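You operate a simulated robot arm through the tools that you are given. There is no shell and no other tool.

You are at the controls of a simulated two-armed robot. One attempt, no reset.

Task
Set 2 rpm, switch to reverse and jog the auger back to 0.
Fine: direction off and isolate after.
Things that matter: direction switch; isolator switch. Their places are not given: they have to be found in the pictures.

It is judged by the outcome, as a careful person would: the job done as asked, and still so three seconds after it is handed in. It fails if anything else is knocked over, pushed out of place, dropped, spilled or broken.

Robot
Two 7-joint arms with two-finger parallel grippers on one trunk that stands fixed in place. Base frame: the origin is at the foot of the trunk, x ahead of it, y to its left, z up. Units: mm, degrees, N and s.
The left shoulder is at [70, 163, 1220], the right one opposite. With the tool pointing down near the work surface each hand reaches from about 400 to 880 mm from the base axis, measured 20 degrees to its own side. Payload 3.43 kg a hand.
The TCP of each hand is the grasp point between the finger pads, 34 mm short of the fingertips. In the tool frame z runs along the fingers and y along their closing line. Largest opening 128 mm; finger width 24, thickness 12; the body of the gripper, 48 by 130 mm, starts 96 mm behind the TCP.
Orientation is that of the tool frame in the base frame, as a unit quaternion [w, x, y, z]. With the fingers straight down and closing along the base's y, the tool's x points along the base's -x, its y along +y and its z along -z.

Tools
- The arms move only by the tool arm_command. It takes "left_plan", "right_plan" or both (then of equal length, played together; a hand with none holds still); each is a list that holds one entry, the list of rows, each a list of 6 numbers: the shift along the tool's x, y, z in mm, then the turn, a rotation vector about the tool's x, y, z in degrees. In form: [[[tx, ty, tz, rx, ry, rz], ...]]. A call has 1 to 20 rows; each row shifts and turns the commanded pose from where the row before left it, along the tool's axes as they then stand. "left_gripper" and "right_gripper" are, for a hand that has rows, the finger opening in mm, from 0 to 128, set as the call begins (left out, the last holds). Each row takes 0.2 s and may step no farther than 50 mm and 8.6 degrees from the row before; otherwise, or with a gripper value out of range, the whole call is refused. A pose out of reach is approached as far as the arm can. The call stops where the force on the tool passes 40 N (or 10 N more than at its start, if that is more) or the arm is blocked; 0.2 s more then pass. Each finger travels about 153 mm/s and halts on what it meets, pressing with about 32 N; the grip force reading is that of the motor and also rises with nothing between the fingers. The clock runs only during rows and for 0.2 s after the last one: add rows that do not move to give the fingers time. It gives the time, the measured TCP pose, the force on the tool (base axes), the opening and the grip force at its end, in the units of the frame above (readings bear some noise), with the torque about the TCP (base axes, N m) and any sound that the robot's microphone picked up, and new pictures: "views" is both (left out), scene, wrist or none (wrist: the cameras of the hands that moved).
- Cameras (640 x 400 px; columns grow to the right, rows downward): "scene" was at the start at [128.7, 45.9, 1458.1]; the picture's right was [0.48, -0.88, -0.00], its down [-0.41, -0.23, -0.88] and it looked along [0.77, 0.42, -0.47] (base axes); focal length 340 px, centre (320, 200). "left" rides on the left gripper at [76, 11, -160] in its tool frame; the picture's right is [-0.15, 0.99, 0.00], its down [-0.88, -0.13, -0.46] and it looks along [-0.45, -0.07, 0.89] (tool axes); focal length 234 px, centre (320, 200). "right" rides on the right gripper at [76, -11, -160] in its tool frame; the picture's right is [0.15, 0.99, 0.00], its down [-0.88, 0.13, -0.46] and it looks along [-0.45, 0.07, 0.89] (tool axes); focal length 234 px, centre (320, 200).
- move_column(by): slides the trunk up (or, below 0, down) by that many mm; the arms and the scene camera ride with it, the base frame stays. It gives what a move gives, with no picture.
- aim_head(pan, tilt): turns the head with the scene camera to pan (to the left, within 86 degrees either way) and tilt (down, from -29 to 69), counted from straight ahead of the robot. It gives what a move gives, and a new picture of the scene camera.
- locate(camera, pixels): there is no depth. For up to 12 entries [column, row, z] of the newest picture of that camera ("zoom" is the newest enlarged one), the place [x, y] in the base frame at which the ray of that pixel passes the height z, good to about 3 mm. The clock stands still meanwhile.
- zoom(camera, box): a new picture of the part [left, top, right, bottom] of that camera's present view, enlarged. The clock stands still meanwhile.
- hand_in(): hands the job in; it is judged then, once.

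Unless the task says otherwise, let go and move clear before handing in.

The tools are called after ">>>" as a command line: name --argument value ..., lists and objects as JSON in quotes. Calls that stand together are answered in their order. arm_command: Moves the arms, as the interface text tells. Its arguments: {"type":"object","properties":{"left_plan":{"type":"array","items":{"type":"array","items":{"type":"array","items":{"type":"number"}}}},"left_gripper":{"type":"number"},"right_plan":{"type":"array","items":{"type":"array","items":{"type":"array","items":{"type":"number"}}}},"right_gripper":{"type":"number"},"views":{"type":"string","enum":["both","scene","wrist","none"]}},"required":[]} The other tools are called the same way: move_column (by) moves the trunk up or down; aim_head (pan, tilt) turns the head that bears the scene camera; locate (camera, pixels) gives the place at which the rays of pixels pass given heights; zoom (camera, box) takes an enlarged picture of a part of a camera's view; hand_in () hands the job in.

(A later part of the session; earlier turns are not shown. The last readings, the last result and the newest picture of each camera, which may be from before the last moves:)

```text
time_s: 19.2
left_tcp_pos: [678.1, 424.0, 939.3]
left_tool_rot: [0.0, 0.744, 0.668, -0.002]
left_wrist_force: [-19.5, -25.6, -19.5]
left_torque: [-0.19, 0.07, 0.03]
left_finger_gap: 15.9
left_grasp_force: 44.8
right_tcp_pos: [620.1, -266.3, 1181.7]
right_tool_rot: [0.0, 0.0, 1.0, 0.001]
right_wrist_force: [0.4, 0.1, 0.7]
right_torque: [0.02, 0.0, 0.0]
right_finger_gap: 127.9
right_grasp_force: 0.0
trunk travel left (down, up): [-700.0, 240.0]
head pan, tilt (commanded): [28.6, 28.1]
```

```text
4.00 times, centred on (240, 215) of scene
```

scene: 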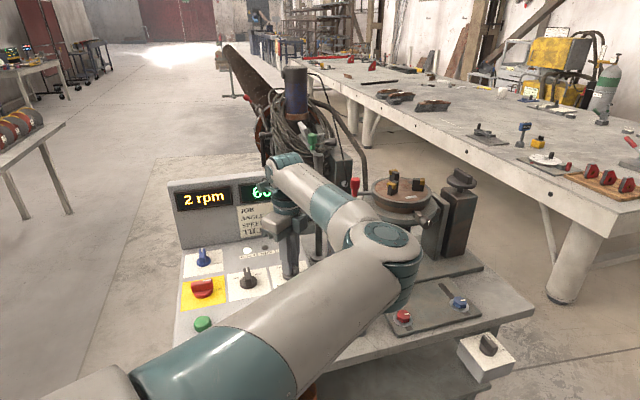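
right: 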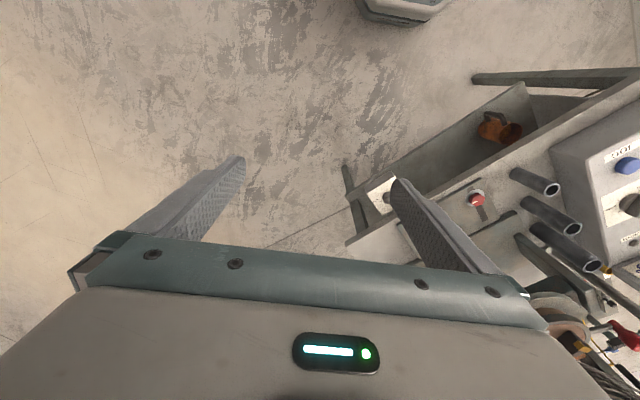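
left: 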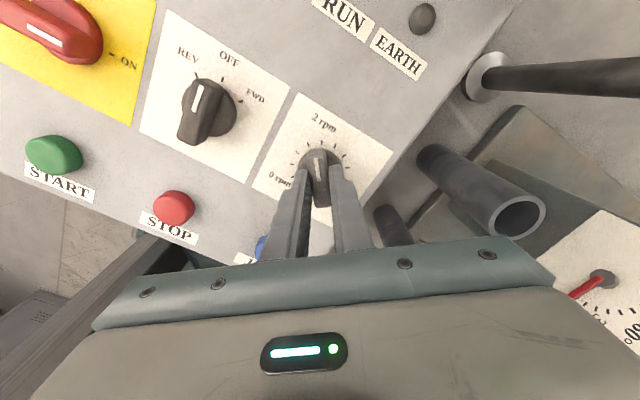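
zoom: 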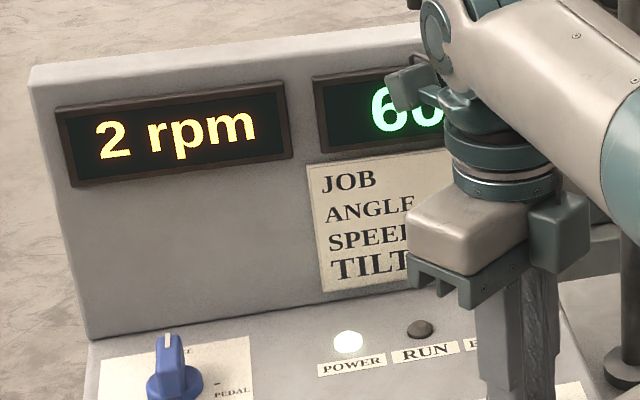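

The display already shows "2 rpm", but it looks rounded, so I'll compare the pointer with the 2 rpm tick in the left wrist view around (320,150).

>>> zoom --camera "left" --box '[260, 90, 400, 210]'

```text
3.33 times, centred on (330, 150) of left
```

zoom: 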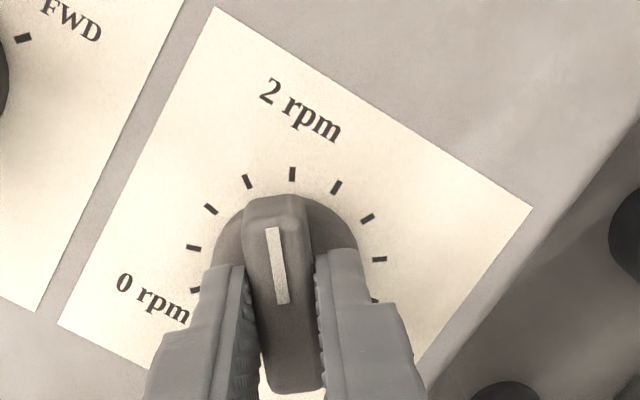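

The pointer sits about 11° short of the tick under "2 rpm" (292,173). I'll turn 12° further to land on it.

>>> arm_command --left_plan '[[[0, 0, 0, 0, 0, 6], [0, 0, 0, 0, 0, 6]]]'

>>> zoom --camera "left" --box '[260, 90, 400, 210]'

```text
time_s: 19.8
left_tcp_pos: [678.3, 423.2, 940.5]
left_tool_rot: [0.0, 0.809, 0.588, -0.002]
left_wrist_force: [-20.3, -25.4, -20.3]
left_torque: [-0.7, 0.26, 0.02]
left_finger_gap: 15.9
left_grasp_force: 44.5
right_tcp_pos: [619.6, -267.5, 1182.0]
right_tool_rot: [-0.001, 0.0, 1.0, 0.0]
right_wrist_force: [-0.6, -0.6, -0.2]
right_torque: [-0.03, -0.03, -0.01]
right_finger_gap: 128.0
right_grasp_force: 0.1
trunk travel left (down, up): [-700.0, 240.0]
head pan, tilt (commanded): [28.6, 28.1]
```

scene: 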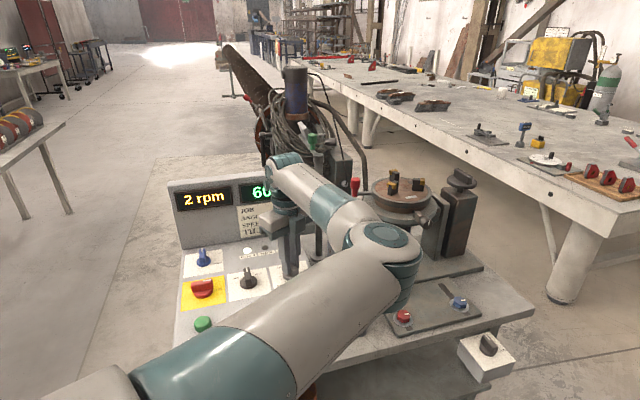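
left: 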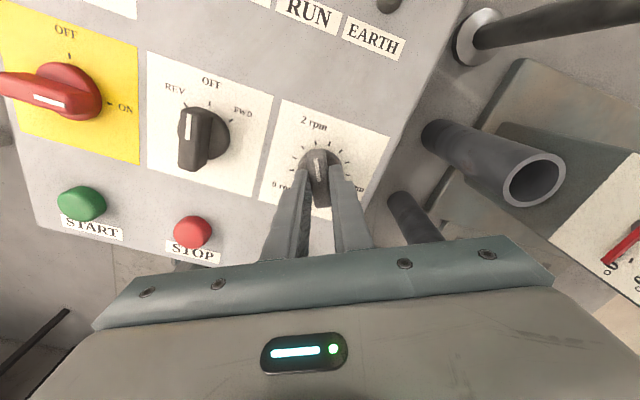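

```text
3.33 times, centred on (330, 150) of left
```

zoom: 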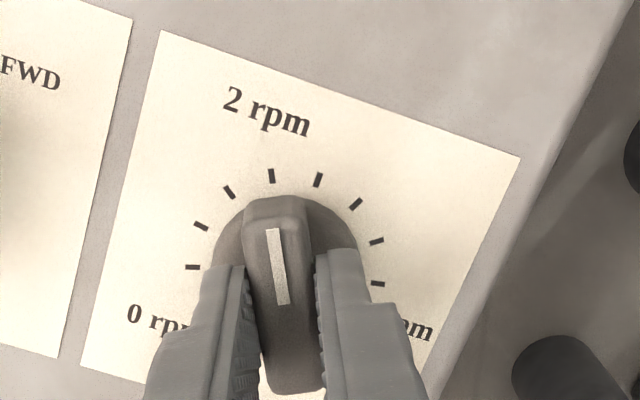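

The pointer line (272,230)→(280,300) now lies on the 2 rpm tick (271,175). I'll release and rise.

>>> arm_command --left_plan '[[[0, 0, 0, 0, 0, 0], [0, 0, 0, 0, 0, 0]]]' --left_gripper 60 --views "none"

>>> arm_command --left_plan '[[[0, 0, -30, 0, 0, 0], [0, 0, -40, 0, 0, 0], [0, 0, -40, 0, 0, 0], [0, 0, -40, 0, 0, 0]]]'

>>> zoom --camera "left" --box '[240, 60, 400, 180]'

>>> zoom --camera "scene" --box '[160, 165, 320, 265]'

```text
time_s: 20.4
left_tcp_pos: [679.7, 425.7, 940.8]
left_tool_rot: [-0.001, 0.809, 0.588, 0.001]
left_wrist_force: [-0.2, -0.2, 0.6]
left_torque: [0.05, 0.04, 0.01]
left_finger_gap: 60.1
left_grasp_force: 0.1
right_tcp_pos: [620.7, -266.9, 1181.6]
right_tool_rot: [0.0, 0.0, 1.0, 0.001]
right_wrist_force: [-0.3, -0.2, 0.6]
right_torque: [0.01, -0.01, -0.01]
right_finger_gap: 128.1
right_grasp_force: 0.2
trunk travel left (down, up): [-700.0, 240.0]
head pan, tilt (commanded): [28.6, 28.1]
```

```text
time_s: 21.4
left_tcp_pos: [679.0, 425.4, 1090.2]
left_tool_rot: [0.0, 0.808, 0.589, 0.0]
left_wrist_force: [0.7, 0.3, 0.2]
left_torque: [0.04, 0.02, -0.03]
left_finger_gap: 60.0
left_grasp_force: 0.0
right_tcp_pos: [620.7, -263.4, 1182.4]
right_tool_rot: [0.0, 0.0, 1.0, 0.0]
right_wrist_force: [0.4, -0.3, 0.3]
right_torque: [0.04, -0.03, -0.03]
right_finger_gap: 127.9
right_grasp_force: 0.1
trunk travel left (down, up): [-700.0, 240.0]
head pan, tilt (commanded): [28.6, 28.1]
```

scene: 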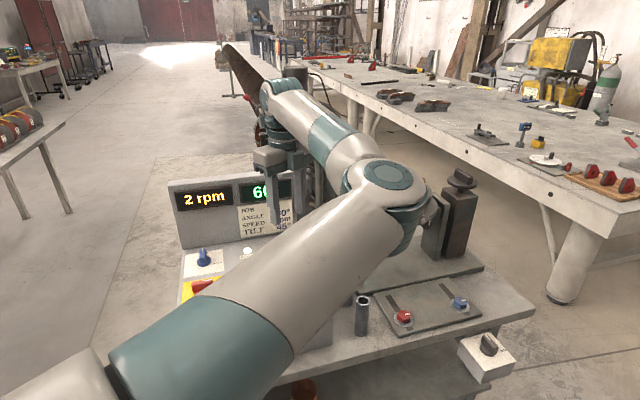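
left: 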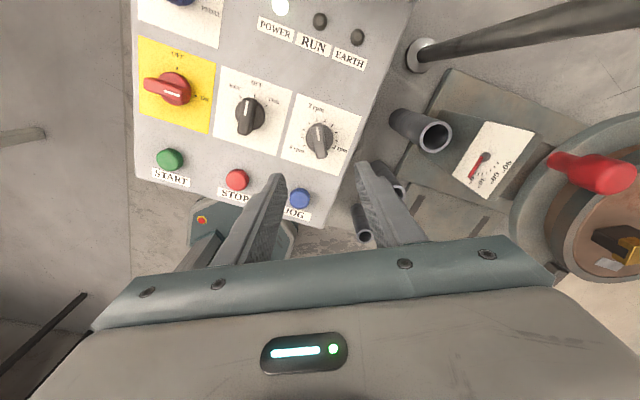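

```text
3.33 times, centred on (320, 120) of left
```

zoom: 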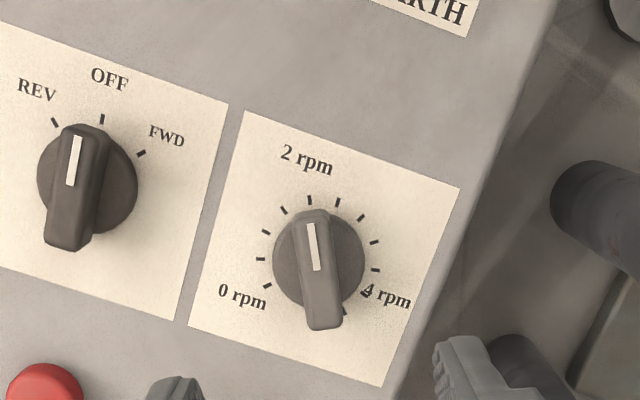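

```text
4.00 times, centred on (240, 215) of scene
```

zoom: 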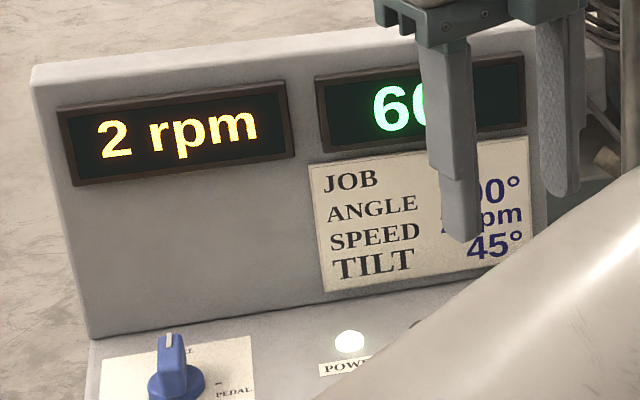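

The dial reads 2 rpm on the display and on the tick. Next is the direction knob at (605,500): I'll yaw 27° further so the fingers straddle its wing, then shift 105 mm along the row.

>>> arm_command --left_plan '[[[0, 0, 0, 0, 0, 6.75], [0, 0, 0, 0, 0, 6.75], [0, 0, 0, 0, 0, 6.75], [0, 0, 0, 0, 0, 6.75], [0, -35, 0, 0, 0, 0], [0, -35, 0, 0, 0, 0], [0, -35, 0, 0, 0, 0]]]' --left_gripper 60

>>> zoom --camera "left" --box '[240, 80, 400, 180]'

```text
time_s: 23.0
left_tcp_pos: [607.0, 501.2, 1090.2]
left_tool_rot: [0.001, 0.924, 0.383, 0.0]
left_wrist_force: [-0.2, -0.2, -0.4]
left_torque: [0.0, -0.01, 0.01]
left_finger_gap: 60.1
left_grasp_force: 0.0
right_tcp_pos: [620.9, -264.0, 1181.8]
right_tool_rot: [-0.001, 0.0, 1.0, -0.001]
right_wrist_force: [-0.3, -0.2, 0.2]
right_torque: [-0.03, 0.04, 0.0]
right_finger_gap: 128.1
right_grasp_force: 0.1
trunk travel left (down, up): [-700.0, 240.0]
head pan, tilt (commanded): [28.6, 28.1]
```

scene: 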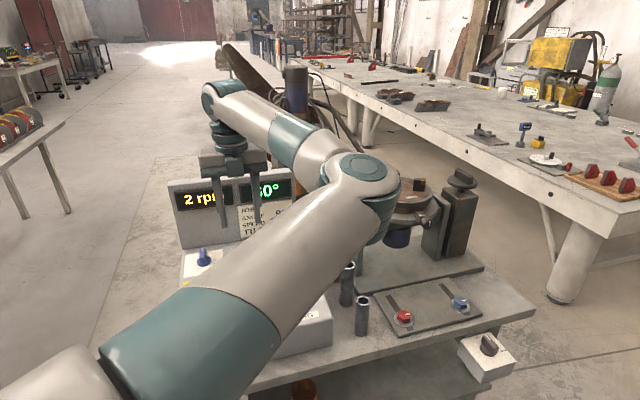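
left: 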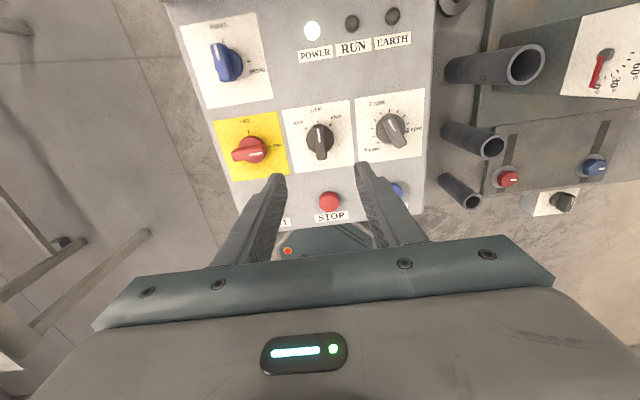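

```text
4.00 times, centred on (320, 130) of left
```

zoom: 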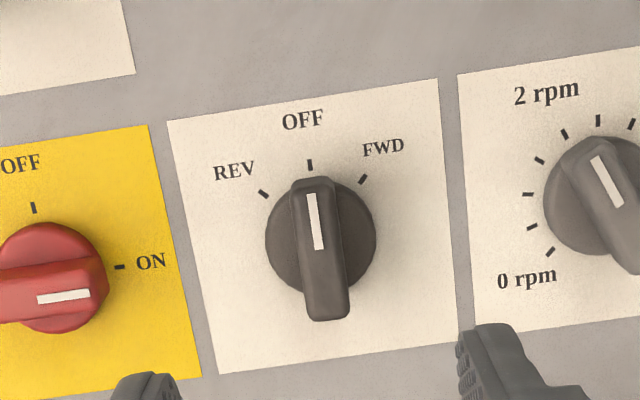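

Centred on the direction knob, with the wing centre at (320.5,142) pointing at OFF and REV 45° counter-clockwise. I'll lower and grip it.

>>> arm_command --left_plan '[[[0, 0, 35, 0, 0, 0], [0, 0, 35, 0, 0, 0], [0, 0, 35, 0, 0, 0], [0, 0, 35, 0, 0, 0], [0, 0, 10.5, 0, 0, 0]]]' --left_gripper 60 --views "wrist"

>>> arm_command --left_plan '[[[0, 0, 0, 0, 0, 0], [0, 0, 0, 0, 0, 0], [0, 0, 0, 0, 0, 0]]]' --left_gripper 5

```text
time_s: 24.2
left_tcp_pos: [605.4, 500.3, 939.1]
left_tool_rot: [0.0, 0.924, 0.383, 0.0]
left_wrist_force: [0.6, 0.5, 0.3]
left_torque: [0.0, -0.02, -0.02]
left_finger_gap: 60.1
left_grasp_force: 0.1
right_tcp_pos: [621.1, -263.3, 1182.8]
right_tool_rot: [0.0, 0.0, 1.0, 0.0]
right_wrist_force: [-0.1, 0.4, 0.2]
right_torque: [0.0, 0.0, -0.05]
right_finger_gap: 128.1
right_grasp_force: 0.0
trunk travel left (down, up): [-700.0, 240.0]
head pan, tilt (commanded): [28.6, 28.1]
```

left: 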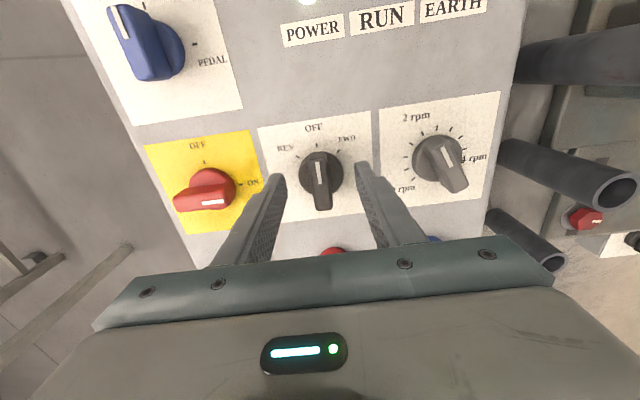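

```text
time_s: 25.0
left_tcp_pos: [606.8, 499.6, 939.5]
left_tool_rot: [0.001, 0.923, 0.385, -0.001]
left_wrist_force: [1.0, -1.7, -1.5]
left_torque: [-0.01, -0.37, 0.01]
left_finger_gap: 15.8
left_grasp_force: 44.4
right_tcp_pos: [621.6, -264.6, 1183.5]
right_tool_rot: [0.0, 0.001, 1.0, 0.0]
right_wrist_force: [-0.6, 0.5, 0.3]
right_torque: [-0.02, -0.02, -0.01]
right_finger_gap: 128.0
right_grasp_force: 0.1
trunk travel left (down, up): [-700.0, 240.0]
head pan, tilt (commanded): [28.6, 28.1]
```

scene: 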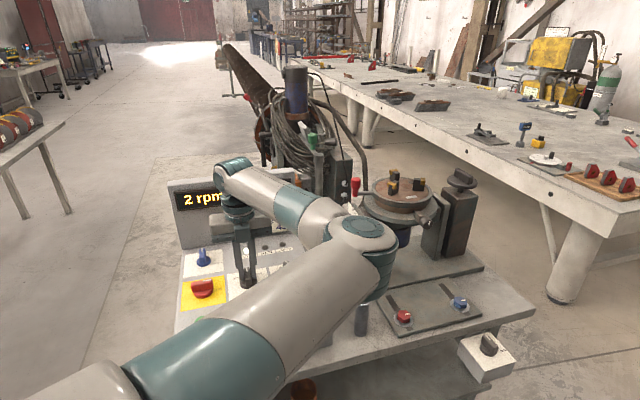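
left: 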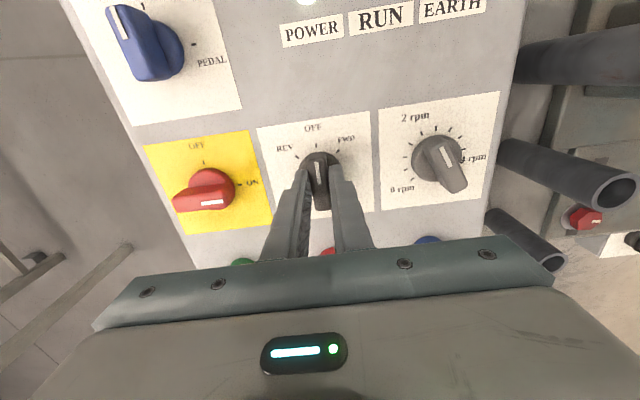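

The grip on the direction wing is good (15.8 mm). Now I'll turn it 45° counter-clockwise to REV.

>>> arm_command --left_plan '[[[0, 0, 0, 0, 0, -7.5], [0, 0, 0, 0, 0, -7.5], [0, 0, 0, 0, 0, -7.5], [0, 0, 0, 0, 0, -7.5], [0, 0, 0, 0, 0, -7.5], [0, 0, 0, 0, 0, -7.5]]]'

>>> zoom --camera "left" --box '[240, 80, 400, 220]'

```text
time_s: 26.4
left_tcp_pos: [604.9, 500.9, 938.2]
left_tool_rot: [0.0, 0.706, 0.708, 0.0]
left_wrist_force: [-5.4, -1.4, 0.4]
left_torque: [-1.45, 0.09, -0.19]
left_finger_gap: 16.1
left_grasp_force: 45.3
right_tcp_pos: [620.7, -264.2, 1181.9]
right_tool_rot: [-0.001, -0.001, 1.0, 0.001]
right_wrist_force: [0.1, 0.6, -1.3]
right_torque: [0.0, 0.01, -0.01]
right_finger_gap: 127.7
right_grasp_force: 0.1
trunk travel left (down, up): [-700.0, 240.0]
head pan, tilt (commanded): [28.6, 28.1]
```

scene: 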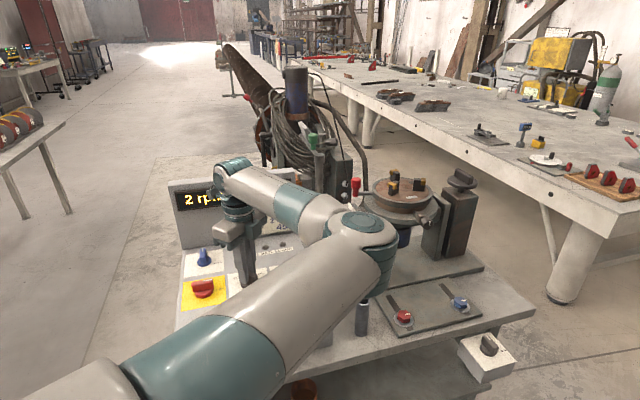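
left: 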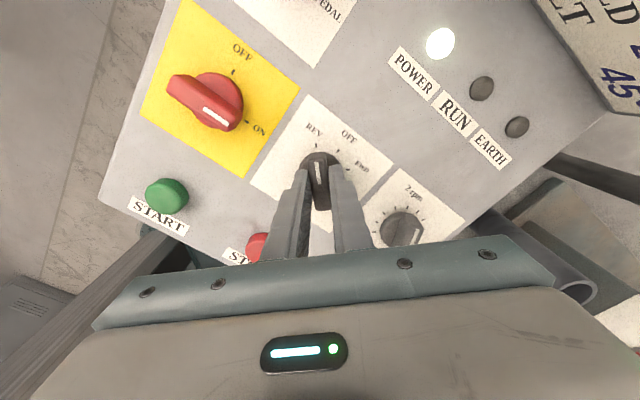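

```text
2.86 times, centred on (320, 150) of left
```

zoom: 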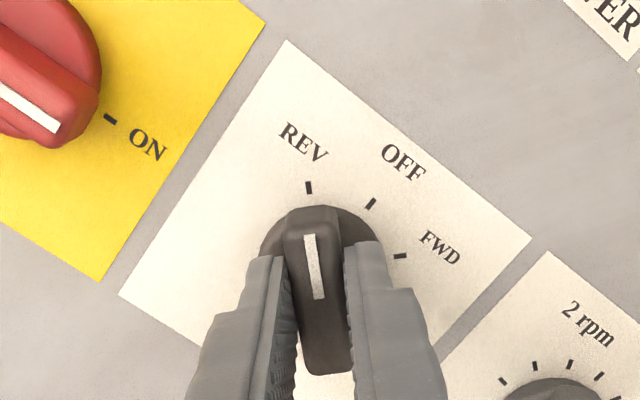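

The pointer is on REV. I'll release, rise, close the fingers, and move over the JOG button at about (602.5,351.5), hovering above it to check what I can see.

>>> arm_command --left_plan '[[[0, 0, 0, 0, 0, 0], [0, 0, 0, 0, 0, 0]]]' --left_gripper 60 --views "none"

>>> arm_command --left_plan '[[[0, 0, -35, 0, 0, 0], [0, 0, -35, 0, 0, 0], [-37, -0.6, 0, 0, 0, 0], [-37, -0.6, 0, 0, 0, 0], [-37, -0.6, 0, 0, 0, 0], [-37, -0.6, 0, 0, 0, 0]]]' --left_gripper 60

```text
time_s: 27.0
left_tcp_pos: [605.2, 500.9, 939.1]
left_tool_rot: [0.0, 0.706, 0.708, 0.0]
left_wrist_force: [-0.1, 0.2, -0.6]
left_torque: [0.0, 0.02, 0.0]
left_finger_gap: 59.9
left_grasp_force: 0.1
right_tcp_pos: [621.4, -263.6, 1181.6]
right_tool_rot: [0.0, 0.001, 1.0, 0.0]
right_wrist_force: [-0.3, -0.2, 0.1]
right_torque: [-0.01, 0.0, -0.04]
right_finger_gap: 128.2
right_grasp_force: 0.0
trunk travel left (down, up): [-700.0, 240.0]
head pan, tilt (commanded): [28.6, 28.1]
```

```text
time_s: 28.4
left_tcp_pos: [609.7, 364.2, 1006.5]
left_tool_rot: [-0.001, 0.706, 0.708, 0.0]
left_wrist_force: [0.6, -0.3, 0.5]
left_torque: [0.01, 0.0, 0.04]
left_finger_gap: 60.0
left_grasp_force: 0.0
left hand out of reach, approached as far as the arm can: row 6
right_tcp_pos: [621.8, -264.2, 1181.3]
right_tool_rot: [0.001, 0.0, 1.0, 0.0]
right_wrist_force: [0.2, 0.0, -0.1]
right_torque: [-0.01, -0.01, -0.01]
right_finger_gap: 128.1
right_grasp_force: 0.1
trunk travel left (down, up): [-700.0, 240.0]
head pan, tilt (commanded): [28.6, 28.1]
```

scene: 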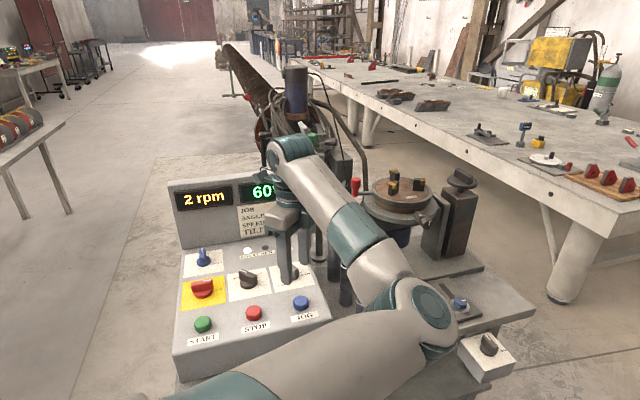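
left: 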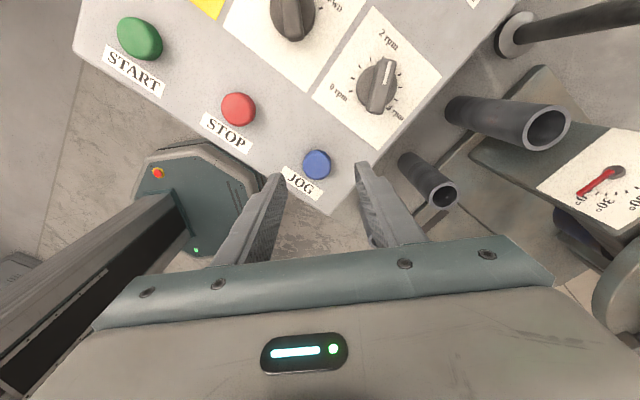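

With this yaw the arm hits its limit just short of JOG (609.7,364.2 instead of 602.5,351.5). I'll turn the hand back to yaw 0, where it has more reach.

>>> arm_command --left_plan '[[[0, 0, 0, 0, 0, -7.5], [0, 0, 0, 0, 0, -7.5], [0, 0, 0, 0, 0, -7.5], [0, 0, 0, 0, 0, -7.5], [0, 0, 0, 0, 0, -7.5], [0, 0, 0, 0, 0, -7.5], [0, 0, 0, 0, 0, -7.5], [0, 0, 0, 0, 0, -7.5], [0, 0, 0, 0, 0, -7.5], [0, 0, 0, 0, 0, -7.5], [0, 0, 0, 0, 0, -7.5], [0, 0, 0, 0, 0, -7.5]]]' --left_gripper 0

```text
time_s: 31.0
left_tcp_pos: [610.4, 363.9, 1006.9]
left_tool_rot: [0.0, -0.001, 1.0, 0.0]
left_wrist_force: [0.5, -1.0, -0.1]
left_torque: [0.01, -0.02, 0.01]
left_finger_gap: 0.0
left_grasp_force: 32.1
right_tcp_pos: [620.8, -263.6, 1181.2]
right_tool_rot: [0.0, 0.0, 1.0, 0.0]
right_wrist_force: [-0.5, -0.9, -0.8]
right_torque: [0.0, 0.03, -0.05]
right_finger_gap: 128.0
right_grasp_force: 0.1
trunk travel left (down, up): [-700.0, 240.0]
head pan, tilt (commanded): [28.6, 28.1]
```

scene: 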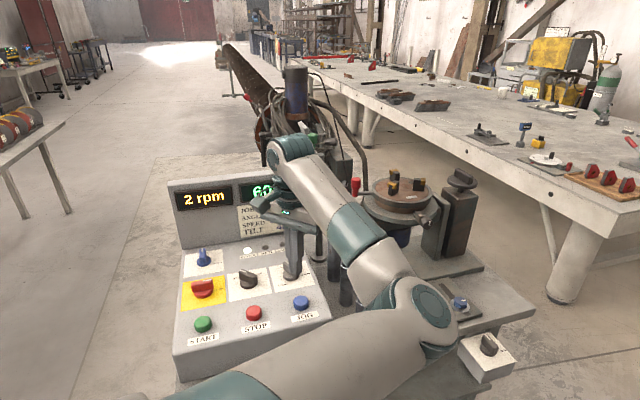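
left: 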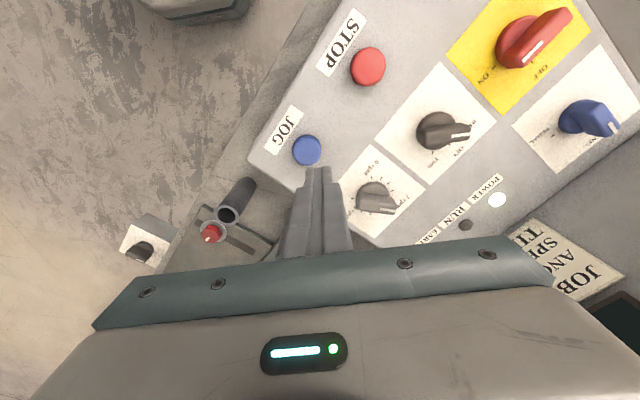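

Yaw 0 is reached, but the TCP is still at (610,364). JOG appears at (306,150), so I'll locate it precisely at button height.

>>> locate --camera "left" --pixels '[[306, 149, 897], [306, 149, 890], [369, 66, 897]]'

>>> zoom --camera "left" --box '[260, 100, 380, 200]'

```text
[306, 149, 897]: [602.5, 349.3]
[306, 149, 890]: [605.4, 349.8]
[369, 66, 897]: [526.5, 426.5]
```

```text
4.00 times, centred on (320, 150) of left
```

zoom: 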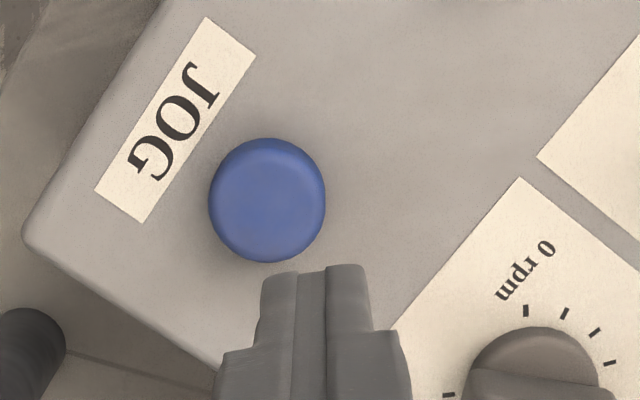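

JOG is at (602.5,350). I'll shift the hand over it at the same height.

>>> arm_command --left_plan '[[[3.8, -6.8, 0, 0, 0, 0], [3.8, -6.8, 0, 0, 0, 0]]]'

```text
time_s: 31.6
left_tcp_pos: [610.7, 365.8, 1005.9]
left_tool_rot: [0.0, -0.001, 1.0, -0.001]
left_wrist_force: [0.4, -0.9, -0.4]
left_torque: [0.01, 0.0, 0.01]
left_finger_gap: 0.1
left_grasp_force: 31.4
left hand out of reach, approached as far as the arm can: row 1, 2
right_tcp_pos: [621.1, -264.5, 1181.0]
right_tool_rot: [0.0, 0.0, 1.0, 0.0]
right_wrist_force: [-0.7, -0.2, 0.1]
right_torque: [0.02, -0.01, -0.01]
right_finger_gap: 128.0
right_grasp_force: 0.1
trunk travel left (down, up): [-700.0, 240.0]
head pan, tilt (commanded): [28.6, 28.1]
```

scene: 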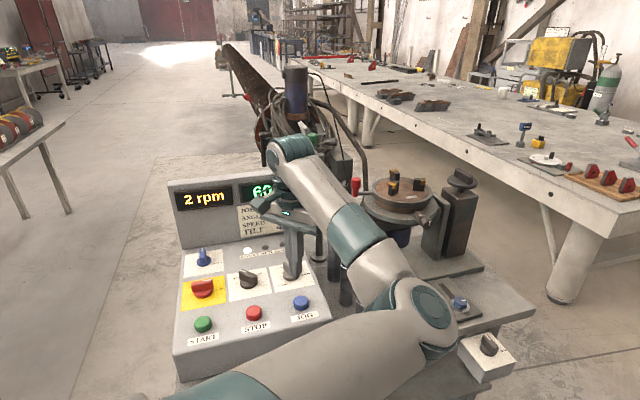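
left: 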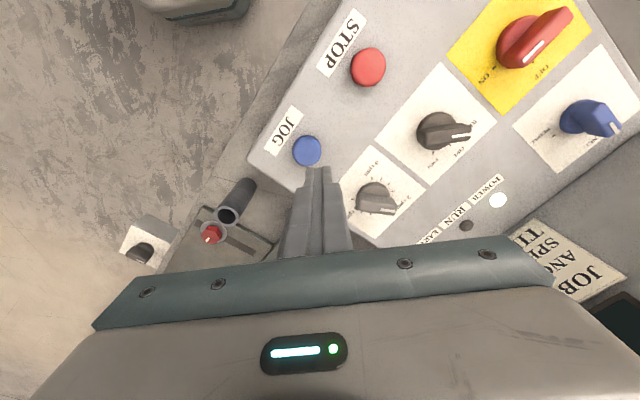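

The left arm's shoulder is at its limit here with the hand vertical. Tilting the hand about 8° so the fingertips lean toward JOG lets the wrist stay back, so I'll tilt and shift.

>>> arm_command --left_plan '[[[0, 0, 0, 3.5, 2, 0], [0, 0, 0, 3.5, 2, 0], [3, -5.5, 0, 0, 0, 0], [3, -5.5, 0, 0, 0, 0]]]'

```text
time_s: 32.6
left_tcp_pos: [604.7, 355.1, 1007.2]
left_tool_rot: [-0.036, -0.001, 0.997, -0.062]
left_wrist_force: [0.5, -0.2, 0.5]
left_torque: [0.01, -0.04, 0.01]
left_finger_gap: 0.0
left_grasp_force: 32.4
right_tcp_pos: [622.6, -264.2, 1183.1]
right_tool_rot: [0.001, 0.0, 1.0, 0.0]
right_wrist_force: [-0.2, 0.2, -1.5]
right_torque: [0.0, 0.01, 0.0]
right_finger_gap: 127.9
right_grasp_force: 0.0
trunk travel left (down, up): [-700.0, 240.0]
head pan, tilt (commanded): [28.6, 28.1]
```

scene: 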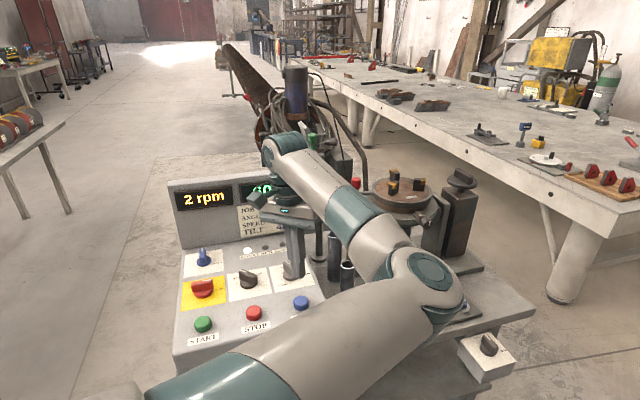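
left: 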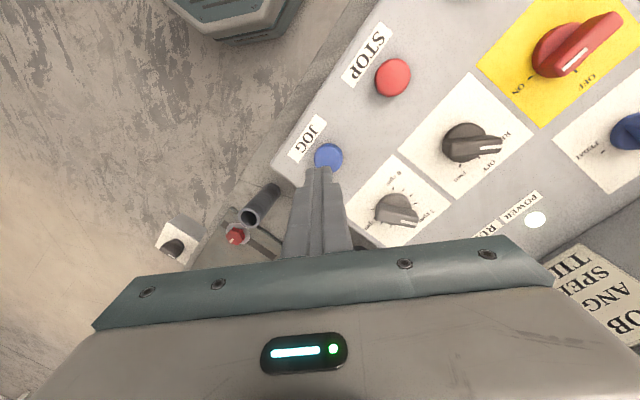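

The pose is reached, with the fingertips now above (602,351). I'll lower straight down to just above the JOG cap, without touching it yet.

>>> arm_command --left_plan '[[[-2.3, 3.96, 31.6, 0, 0, 0], [-2.3, 3.96, 31.6, 0, 0, 0]]]'

>>> zoom --camera "left" --box '[260, 110, 400, 210]'

>>> zoom --camera "scene" --box '[160, 160, 340, 330]'

```text
time_s: 33.2
left_tcp_pos: [604.3, 354.7, 942.8]
left_tool_rot: [-0.034, -0.001, 0.998, -0.061]
left_wrist_force: [-0.4, 0.2, 0.4]
left_torque: [0.05, 0.01, -0.03]
left_finger_gap: 0.0
left_grasp_force: 32.1
right_tcp_pos: [622.4, -263.2, 1181.5]
right_tool_rot: [0.0, 0.0, 1.0, 0.0]
right_wrist_force: [-0.4, 0.3, -0.8]
right_torque: [-0.03, -0.01, -0.01]
right_finger_gap: 128.0
right_grasp_force: 0.1
trunk travel left (down, up): [-700.0, 240.0]
head pan, tilt (commanded): [28.6, 28.1]
```

scene: 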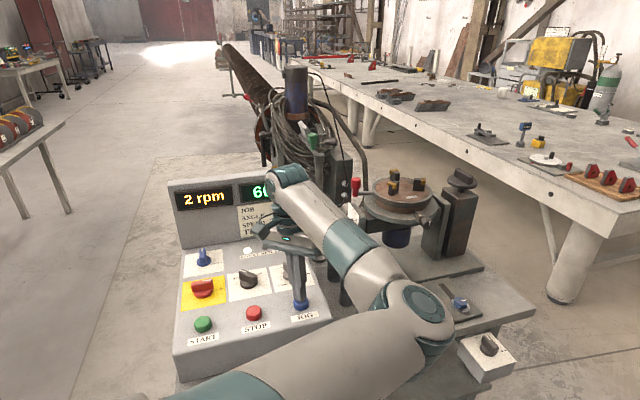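
left: 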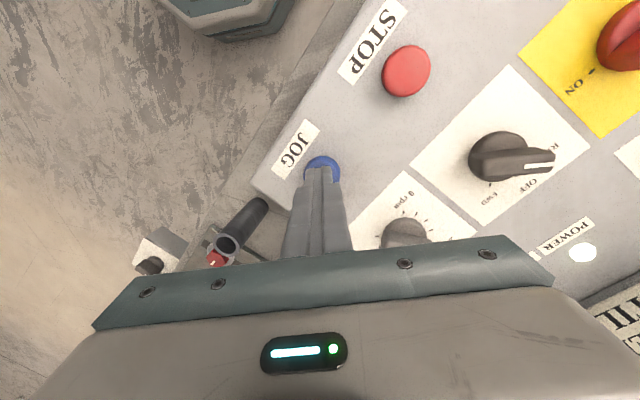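

```text
4.00 times, centred on (330, 160) of left
```

zoom: 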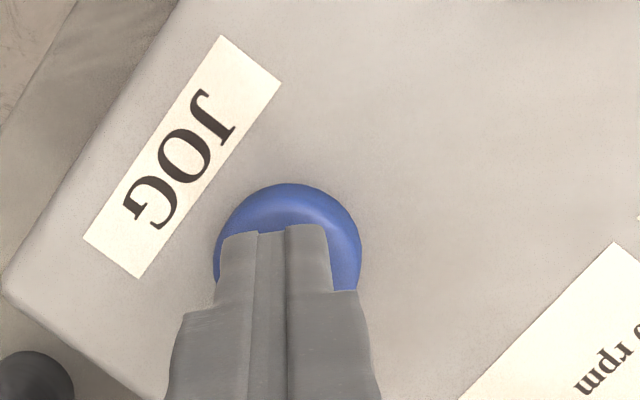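

```text
2.35 times, centred on (250, 245) of scene
```

zoom: 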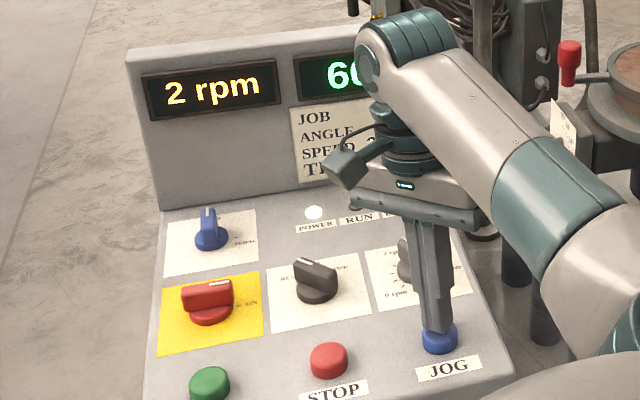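

The fingertips hover squarely over the JOG cap, but the left wrist hides part of the green angle display at (262,190). I'll tilt the free right hand 35° in place so its camera looks across at the displays.

>>> arm_command --right_plan '[[[0, 0, 0, -7, 0, 0], [0, 0, 0, -7, 0, 0], [0, 0, 0, -7, 0, 0], [0, 0, 0, -7, 0, 0], [0, 0, 0, -7, 0, 0]]]'

```text
time_s: 34.4
left_tcp_pos: [604.3, 353.0, 945.2]
left_tool_rot: [-0.035, -0.001, 0.998, -0.06]
left_wrist_force: [-0.7, -0.7, -0.4]
left_torque: [0.02, 0.01, 0.04]
left_finger_gap: 0.0
left_grasp_force: 32.4
right_tcp_pos: [621.9, -264.7, 1181.1]
right_tool_rot: [-0.001, 0.0, 0.953, 0.302]
right_wrist_force: [-0.1, 0.4, 0.3]
right_torque: [0.0, 0.02, 0.01]
right_finger_gap: 128.1
right_grasp_force: 0.1
trunk travel left (down, up): [-700.0, 240.0]
head pan, tilt (commanded): [28.6, 28.1]
```

scene: 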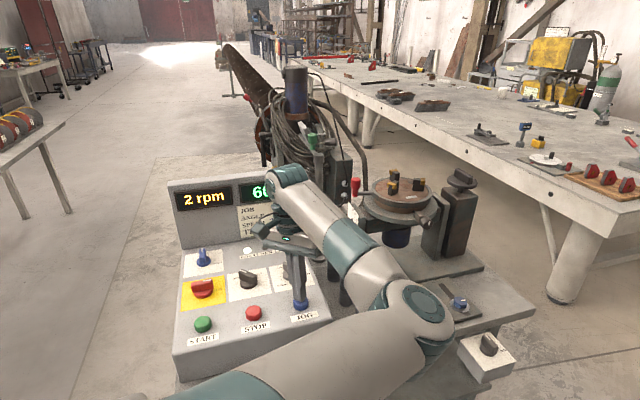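
right: 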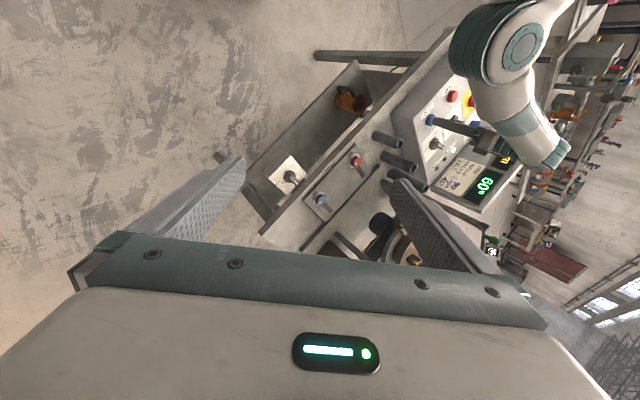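

The right camera now sees the green "60°" at (485,184) clearly. I'll check how well it reads enlarged.

>>> zoom --camera "right" --box '[400, 120, 560, 220]'

>>> zoom --camera "right" --box '[360, 160, 520, 270]'

```text
4.00 times, centred on (480, 170) of right
```

zoom: 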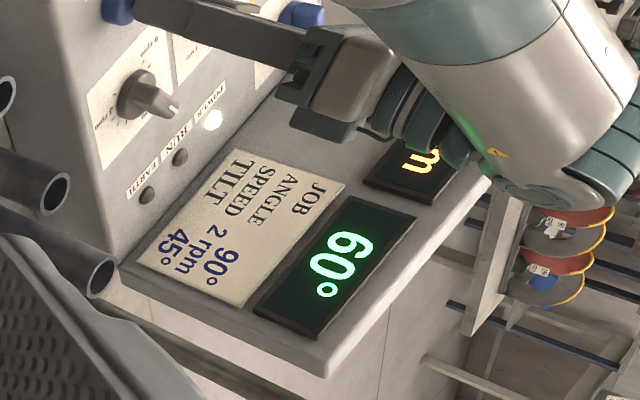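

```text
3.64 times, centred on (440, 215) of right
```

zoom: 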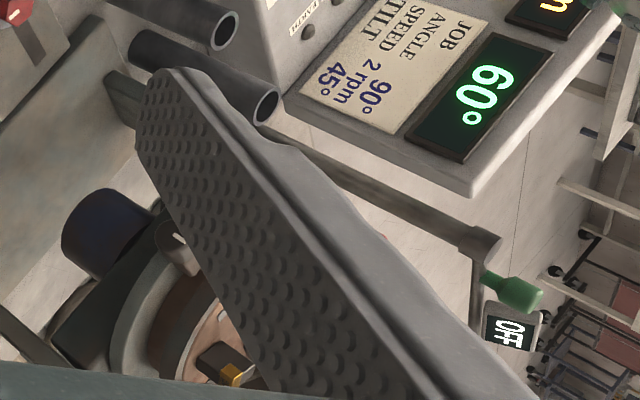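

The angle reads 60° and is legible. I'll press JOG gently in small steps and watch the force, sound and angle.

>>> arm_command --left_plan '[[[-0.72, 1.24, 9.88, 0, 0, 0], [-0.29, 0.49, 3.95, 0, 0, 0]]]' --views "none"

>>> zoom --camera "right" --box '[400, 120, 560, 220]'

```text
time_s: 35.0
left_tcp_pos: [604.5, 355.1, 932.5]
left_tool_rot: [-0.033, 0.0, 0.998, -0.059]
left_wrist_force: [2.7, 2.5, 16.5]
left_torque: [0.17, -0.18, -0.03]
left_finger_gap: 0.2
left_grasp_force: 32.1
right_tcp_pos: [619.8, -265.0, 1183.3]
right_tool_rot: [0.001, -0.001, 0.953, 0.302]
right_wrist_force: [-0.1, 0.1, 0.3]
right_torque: [0.02, 0.04, 0.01]
right_finger_gap: 128.0
right_grasp_force: 0.1
trunk travel left (down, up): [-700.0, 240.0]
head pan, tilt (commanded): [28.6, 28.1]
heard: click
```

```text
4.00 times, centred on (480, 170) of right
```

zoom: 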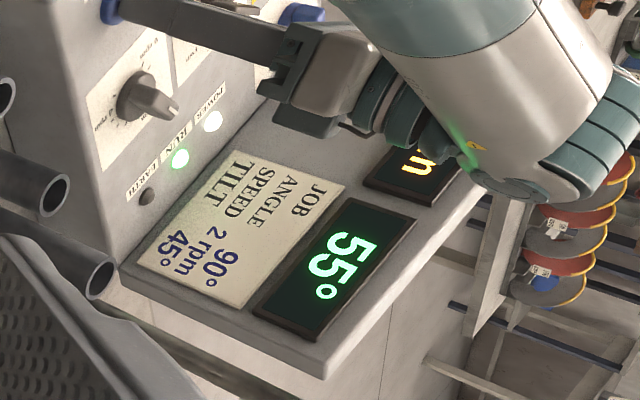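

JOG is pressed: a click, 16.5 N, the RUN lamp green, and the angle dropped to 55°, so reverse counts down. I'll hold for 1.2 s to calibrate the rate.

>>> arm_command --left_plan '[[[0, 0, 0, 0, 0, 0], [0, 0, 0, 0, 0, 0], [0, 0, 0, 0, 0, 0], [0, 0, 0, 0, 0, 0], [0, 0, 0, 0, 0, 0]]]' --views "none"

>>> zoom --camera "right" --box '[400, 120, 560, 220]'

```text
time_s: 36.2
left_tcp_pos: [603.9, 353.4, 930.9]
left_tool_rot: [-0.033, -0.001, 0.998, -0.061]
left_wrist_force: [5.5, 4.8, 23.0]
left_torque: [0.29, -0.38, 0.05]
left_finger_gap: 0.0
left_grasp_force: 31.9
right_tcp_pos: [620.6, -265.6, 1183.3]
right_tool_rot: [0.001, 0.0, 0.954, 0.301]
right_wrist_force: [0.0, -0.7, -0.1]
right_torque: [0.0, -0.01, 0.01]
right_finger_gap: 128.0
right_grasp_force: 0.0
trunk travel left (down, up): [-700.0, 240.0]
head pan, tilt (commanded): [28.6, 28.1]
```

```text
4.00 times, centred on (480, 170) of right
```

zoom: 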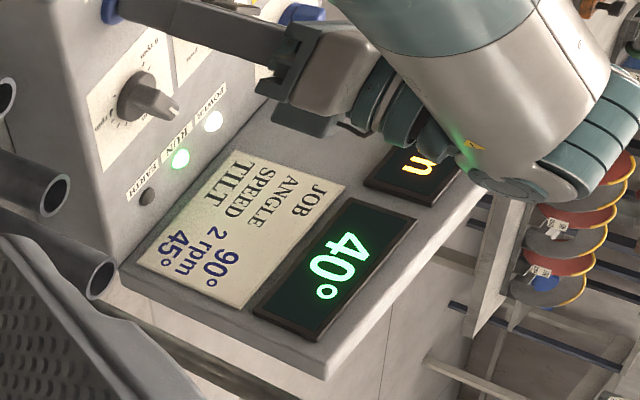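

15° in 1.2 s matches 2 rpm (12°/s). Now at 40°, I'll hold 1.6 s more and release in the same call to learn how much it runs on.

>>> arm_command --left_plan '[[[0, 0, 0, 0, 0, 0], [0, 0, 0, 0, 0, 0], [0, 0, 0, 0, 0, 0], [0, 0, 0, 0, 0, 0], [0, 0, 0, 0, 0, 0], [0, 0, 0, 0, 0, 0], [0, 0, 0, 0, 0, 0], [0, 0, 0, 0, 0, 0], [0.72, -1.24, -9.88, 0, 0, 0]]]' --views "none"

>>> zoom --camera "right" --box '[400, 120, 560, 220]'

```text
time_s: 38.2
left_tcp_pos: [602.6, 353.2, 936.8]
left_tool_rot: [-0.037, -0.001, 0.997, -0.063]
left_wrist_force: [0.6, 0.2, 1.4]
left_torque: [0.03, -0.04, 0.0]
left_finger_gap: 0.1
left_grasp_force: 32.1
right_tcp_pos: [621.5, -264.5, 1181.0]
right_tool_rot: [0.0, -0.001, 0.954, 0.301]
right_wrist_force: [0.2, 0.5, 0.5]
right_torque: [0.01, 0.01, 0.0]
right_finger_gap: 128.0
right_grasp_force: 0.0
trunk travel left (down, up): [-700.0, 240.0]
head pan, tilt (commanded): [28.6, 28.1]
```

```text
4.00 times, centred on (480, 170) of right
```

zoom: 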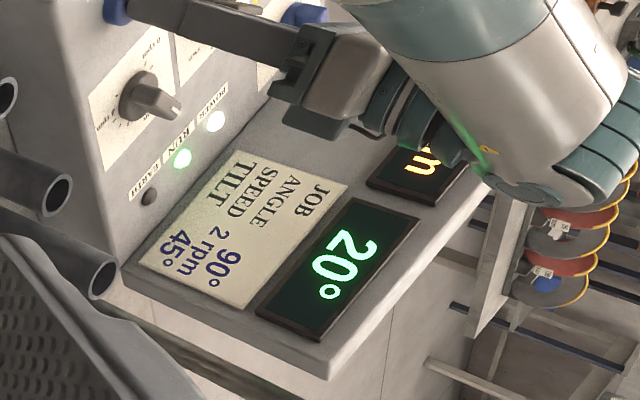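

The angle is now 20°, with the RUN lamp still green right at the release instant. I'll rise another 10 mm and check whether it stopped.

>>> arm_command --left_plan '[[[0.72, -1.24, -9.88, 0, 0, 0]]]' --views "none"

>>> zoom --camera "right" --box '[400, 120, 560, 220]'

```text
time_s: 38.6
left_tcp_pos: [604.8, 354.4, 947.9]
left_tool_rot: [-0.036, 0.0, 0.998, -0.06]
left_wrist_force: [-0.3, -0.4, -0.4]
left_torque: [0.0, 0.0, -0.02]
left_finger_gap: 0.0
left_grasp_force: 32.3
right_tcp_pos: [621.2, -265.3, 1181.6]
right_tool_rot: [0.001, 0.0, 0.954, 0.301]
right_wrist_force: [0.6, 0.2, -0.1]
right_torque: [-0.04, -0.01, -0.01]
right_finger_gap: 128.1
right_grasp_force: 0.0
trunk travel left (down, up): [-700.0, 240.0]
head pan, tilt (commanded): [28.6, 28.1]
```

```text
4.00 times, centred on (480, 170) of right
```

zoom: 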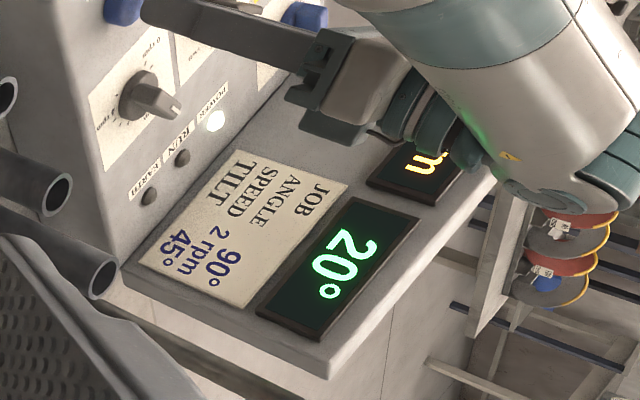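

It has stopped (RUN lamp off) at "20°". All readings so far are multiples of 5, so the display may be coarse, and I'll look at the rotary table itself for a physical angle mark.

>>> zoom --camera "scene" --box '[340, 150, 480, 250]'

>>> zoom --camera "right" --box '[340, 190, 460, 280]'

>>> zoom --camera "scene" --box '[160, 160, 340, 330]'

```text
4.00 times, centred on (410, 200) of scene
```

zoom: 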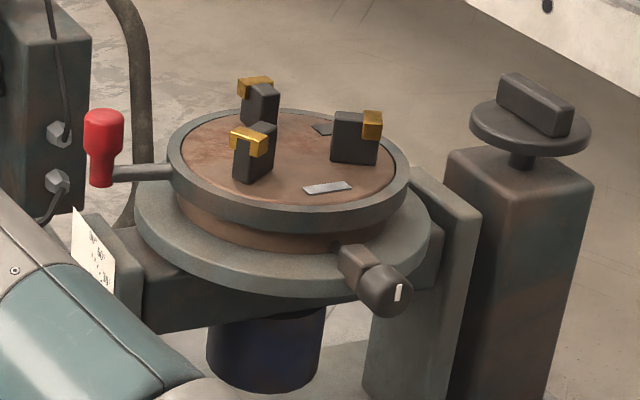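

```text
4.44 times, centred on (400, 235) of right
```

zoom: 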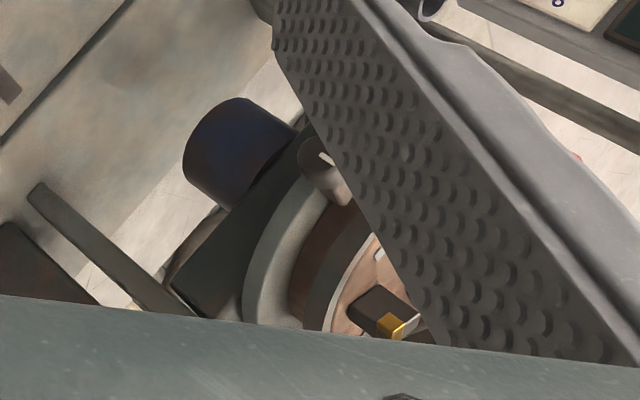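

```text
2.35 times, centred on (250, 245) of scene
```

zoom: 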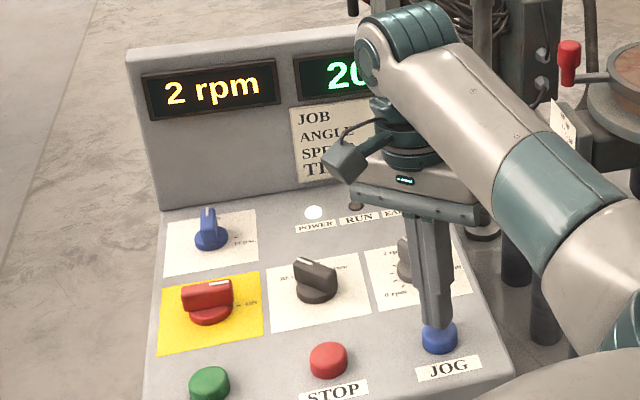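

The chuck jaws are exactly where they were before jogging, so what turned may be the long auger behind the console. I'll take the same zoom of it as earlier and compare.

>>> zoom --camera "scene" --box '[200, 30, 400, 155]'

>>> zoom --camera "scene" --box '[215, 35, 315, 165]'

```text
3.20 times, centred on (300, 92) of scene
```

zoom: 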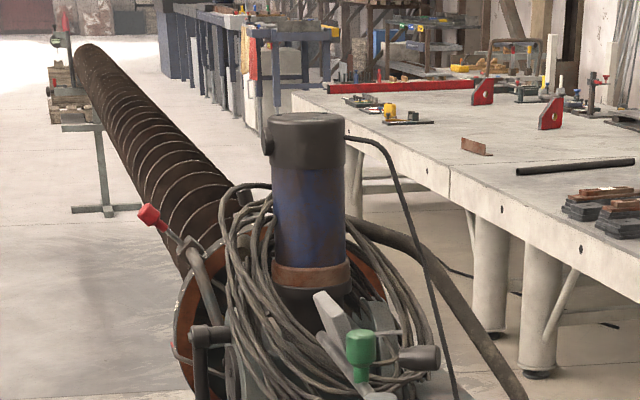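

```text
3.08 times, centred on (265, 100) of scene
```

zoom: 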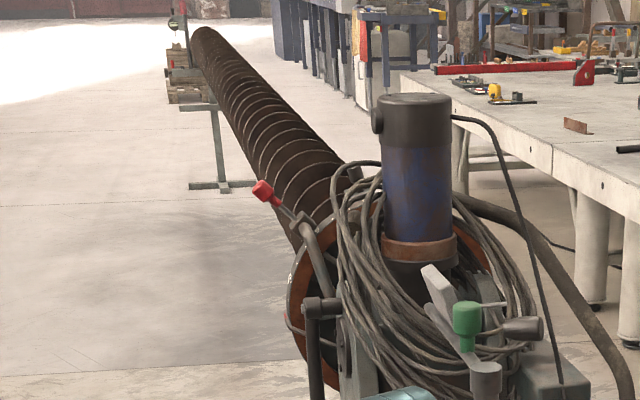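

The auger with its faceplate behind the console is what the drive turns. I'll make a short test tap of JOG (down about 6 mm past contact, then straight up) to see the display's resolution.

>>> arm_command --left_plan '[[[-0.65, 1.11, 8.9, 0, 0, 0], [-0.5, 0.87, 6.9, 0, 0, 0], [0.72, -1.24, -9.88, 0, 0, 0], [0.36, -0.62, -4.94, 0, 0, 0]]]' --views "none"

>>> zoom --camera "right" --box '[400, 120, 560, 220]'

```text
time_s: 39.6
left_tcp_pos: [605.5, 354.4, 950.2]
left_tool_rot: [-0.035, -0.002, 0.997, -0.061]
left_wrist_force: [-0.9, -0.1, 0.5]
left_torque: [0.0, 0.0, 0.04]
left_finger_gap: 0.0
left_grasp_force: 32.1
right_tcp_pos: [621.5, -265.0, 1182.8]
right_tool_rot: [-0.001, 0.0, 0.954, 0.301]
right_wrist_force: [-0.1, -0.1, 0.4]
right_torque: [0.02, 0.02, 0.02]
right_finger_gap: 128.1
right_grasp_force: 0.0
trunk travel left (down, up): [-700.0, 240.0]
head pan, tilt (commanded): [28.6, 28.1]
heard: click
```

```text
4.00 times, centred on (480, 170) of right
```

zoom: 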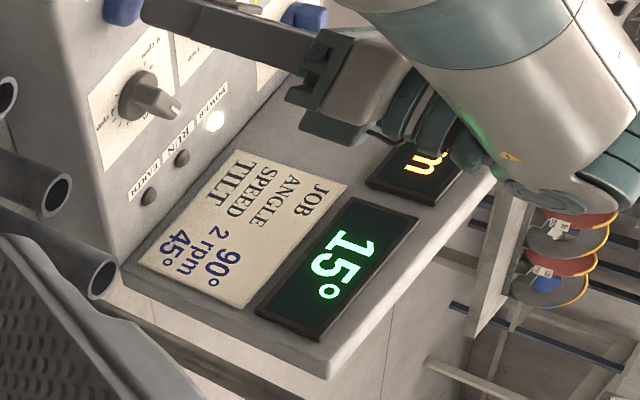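

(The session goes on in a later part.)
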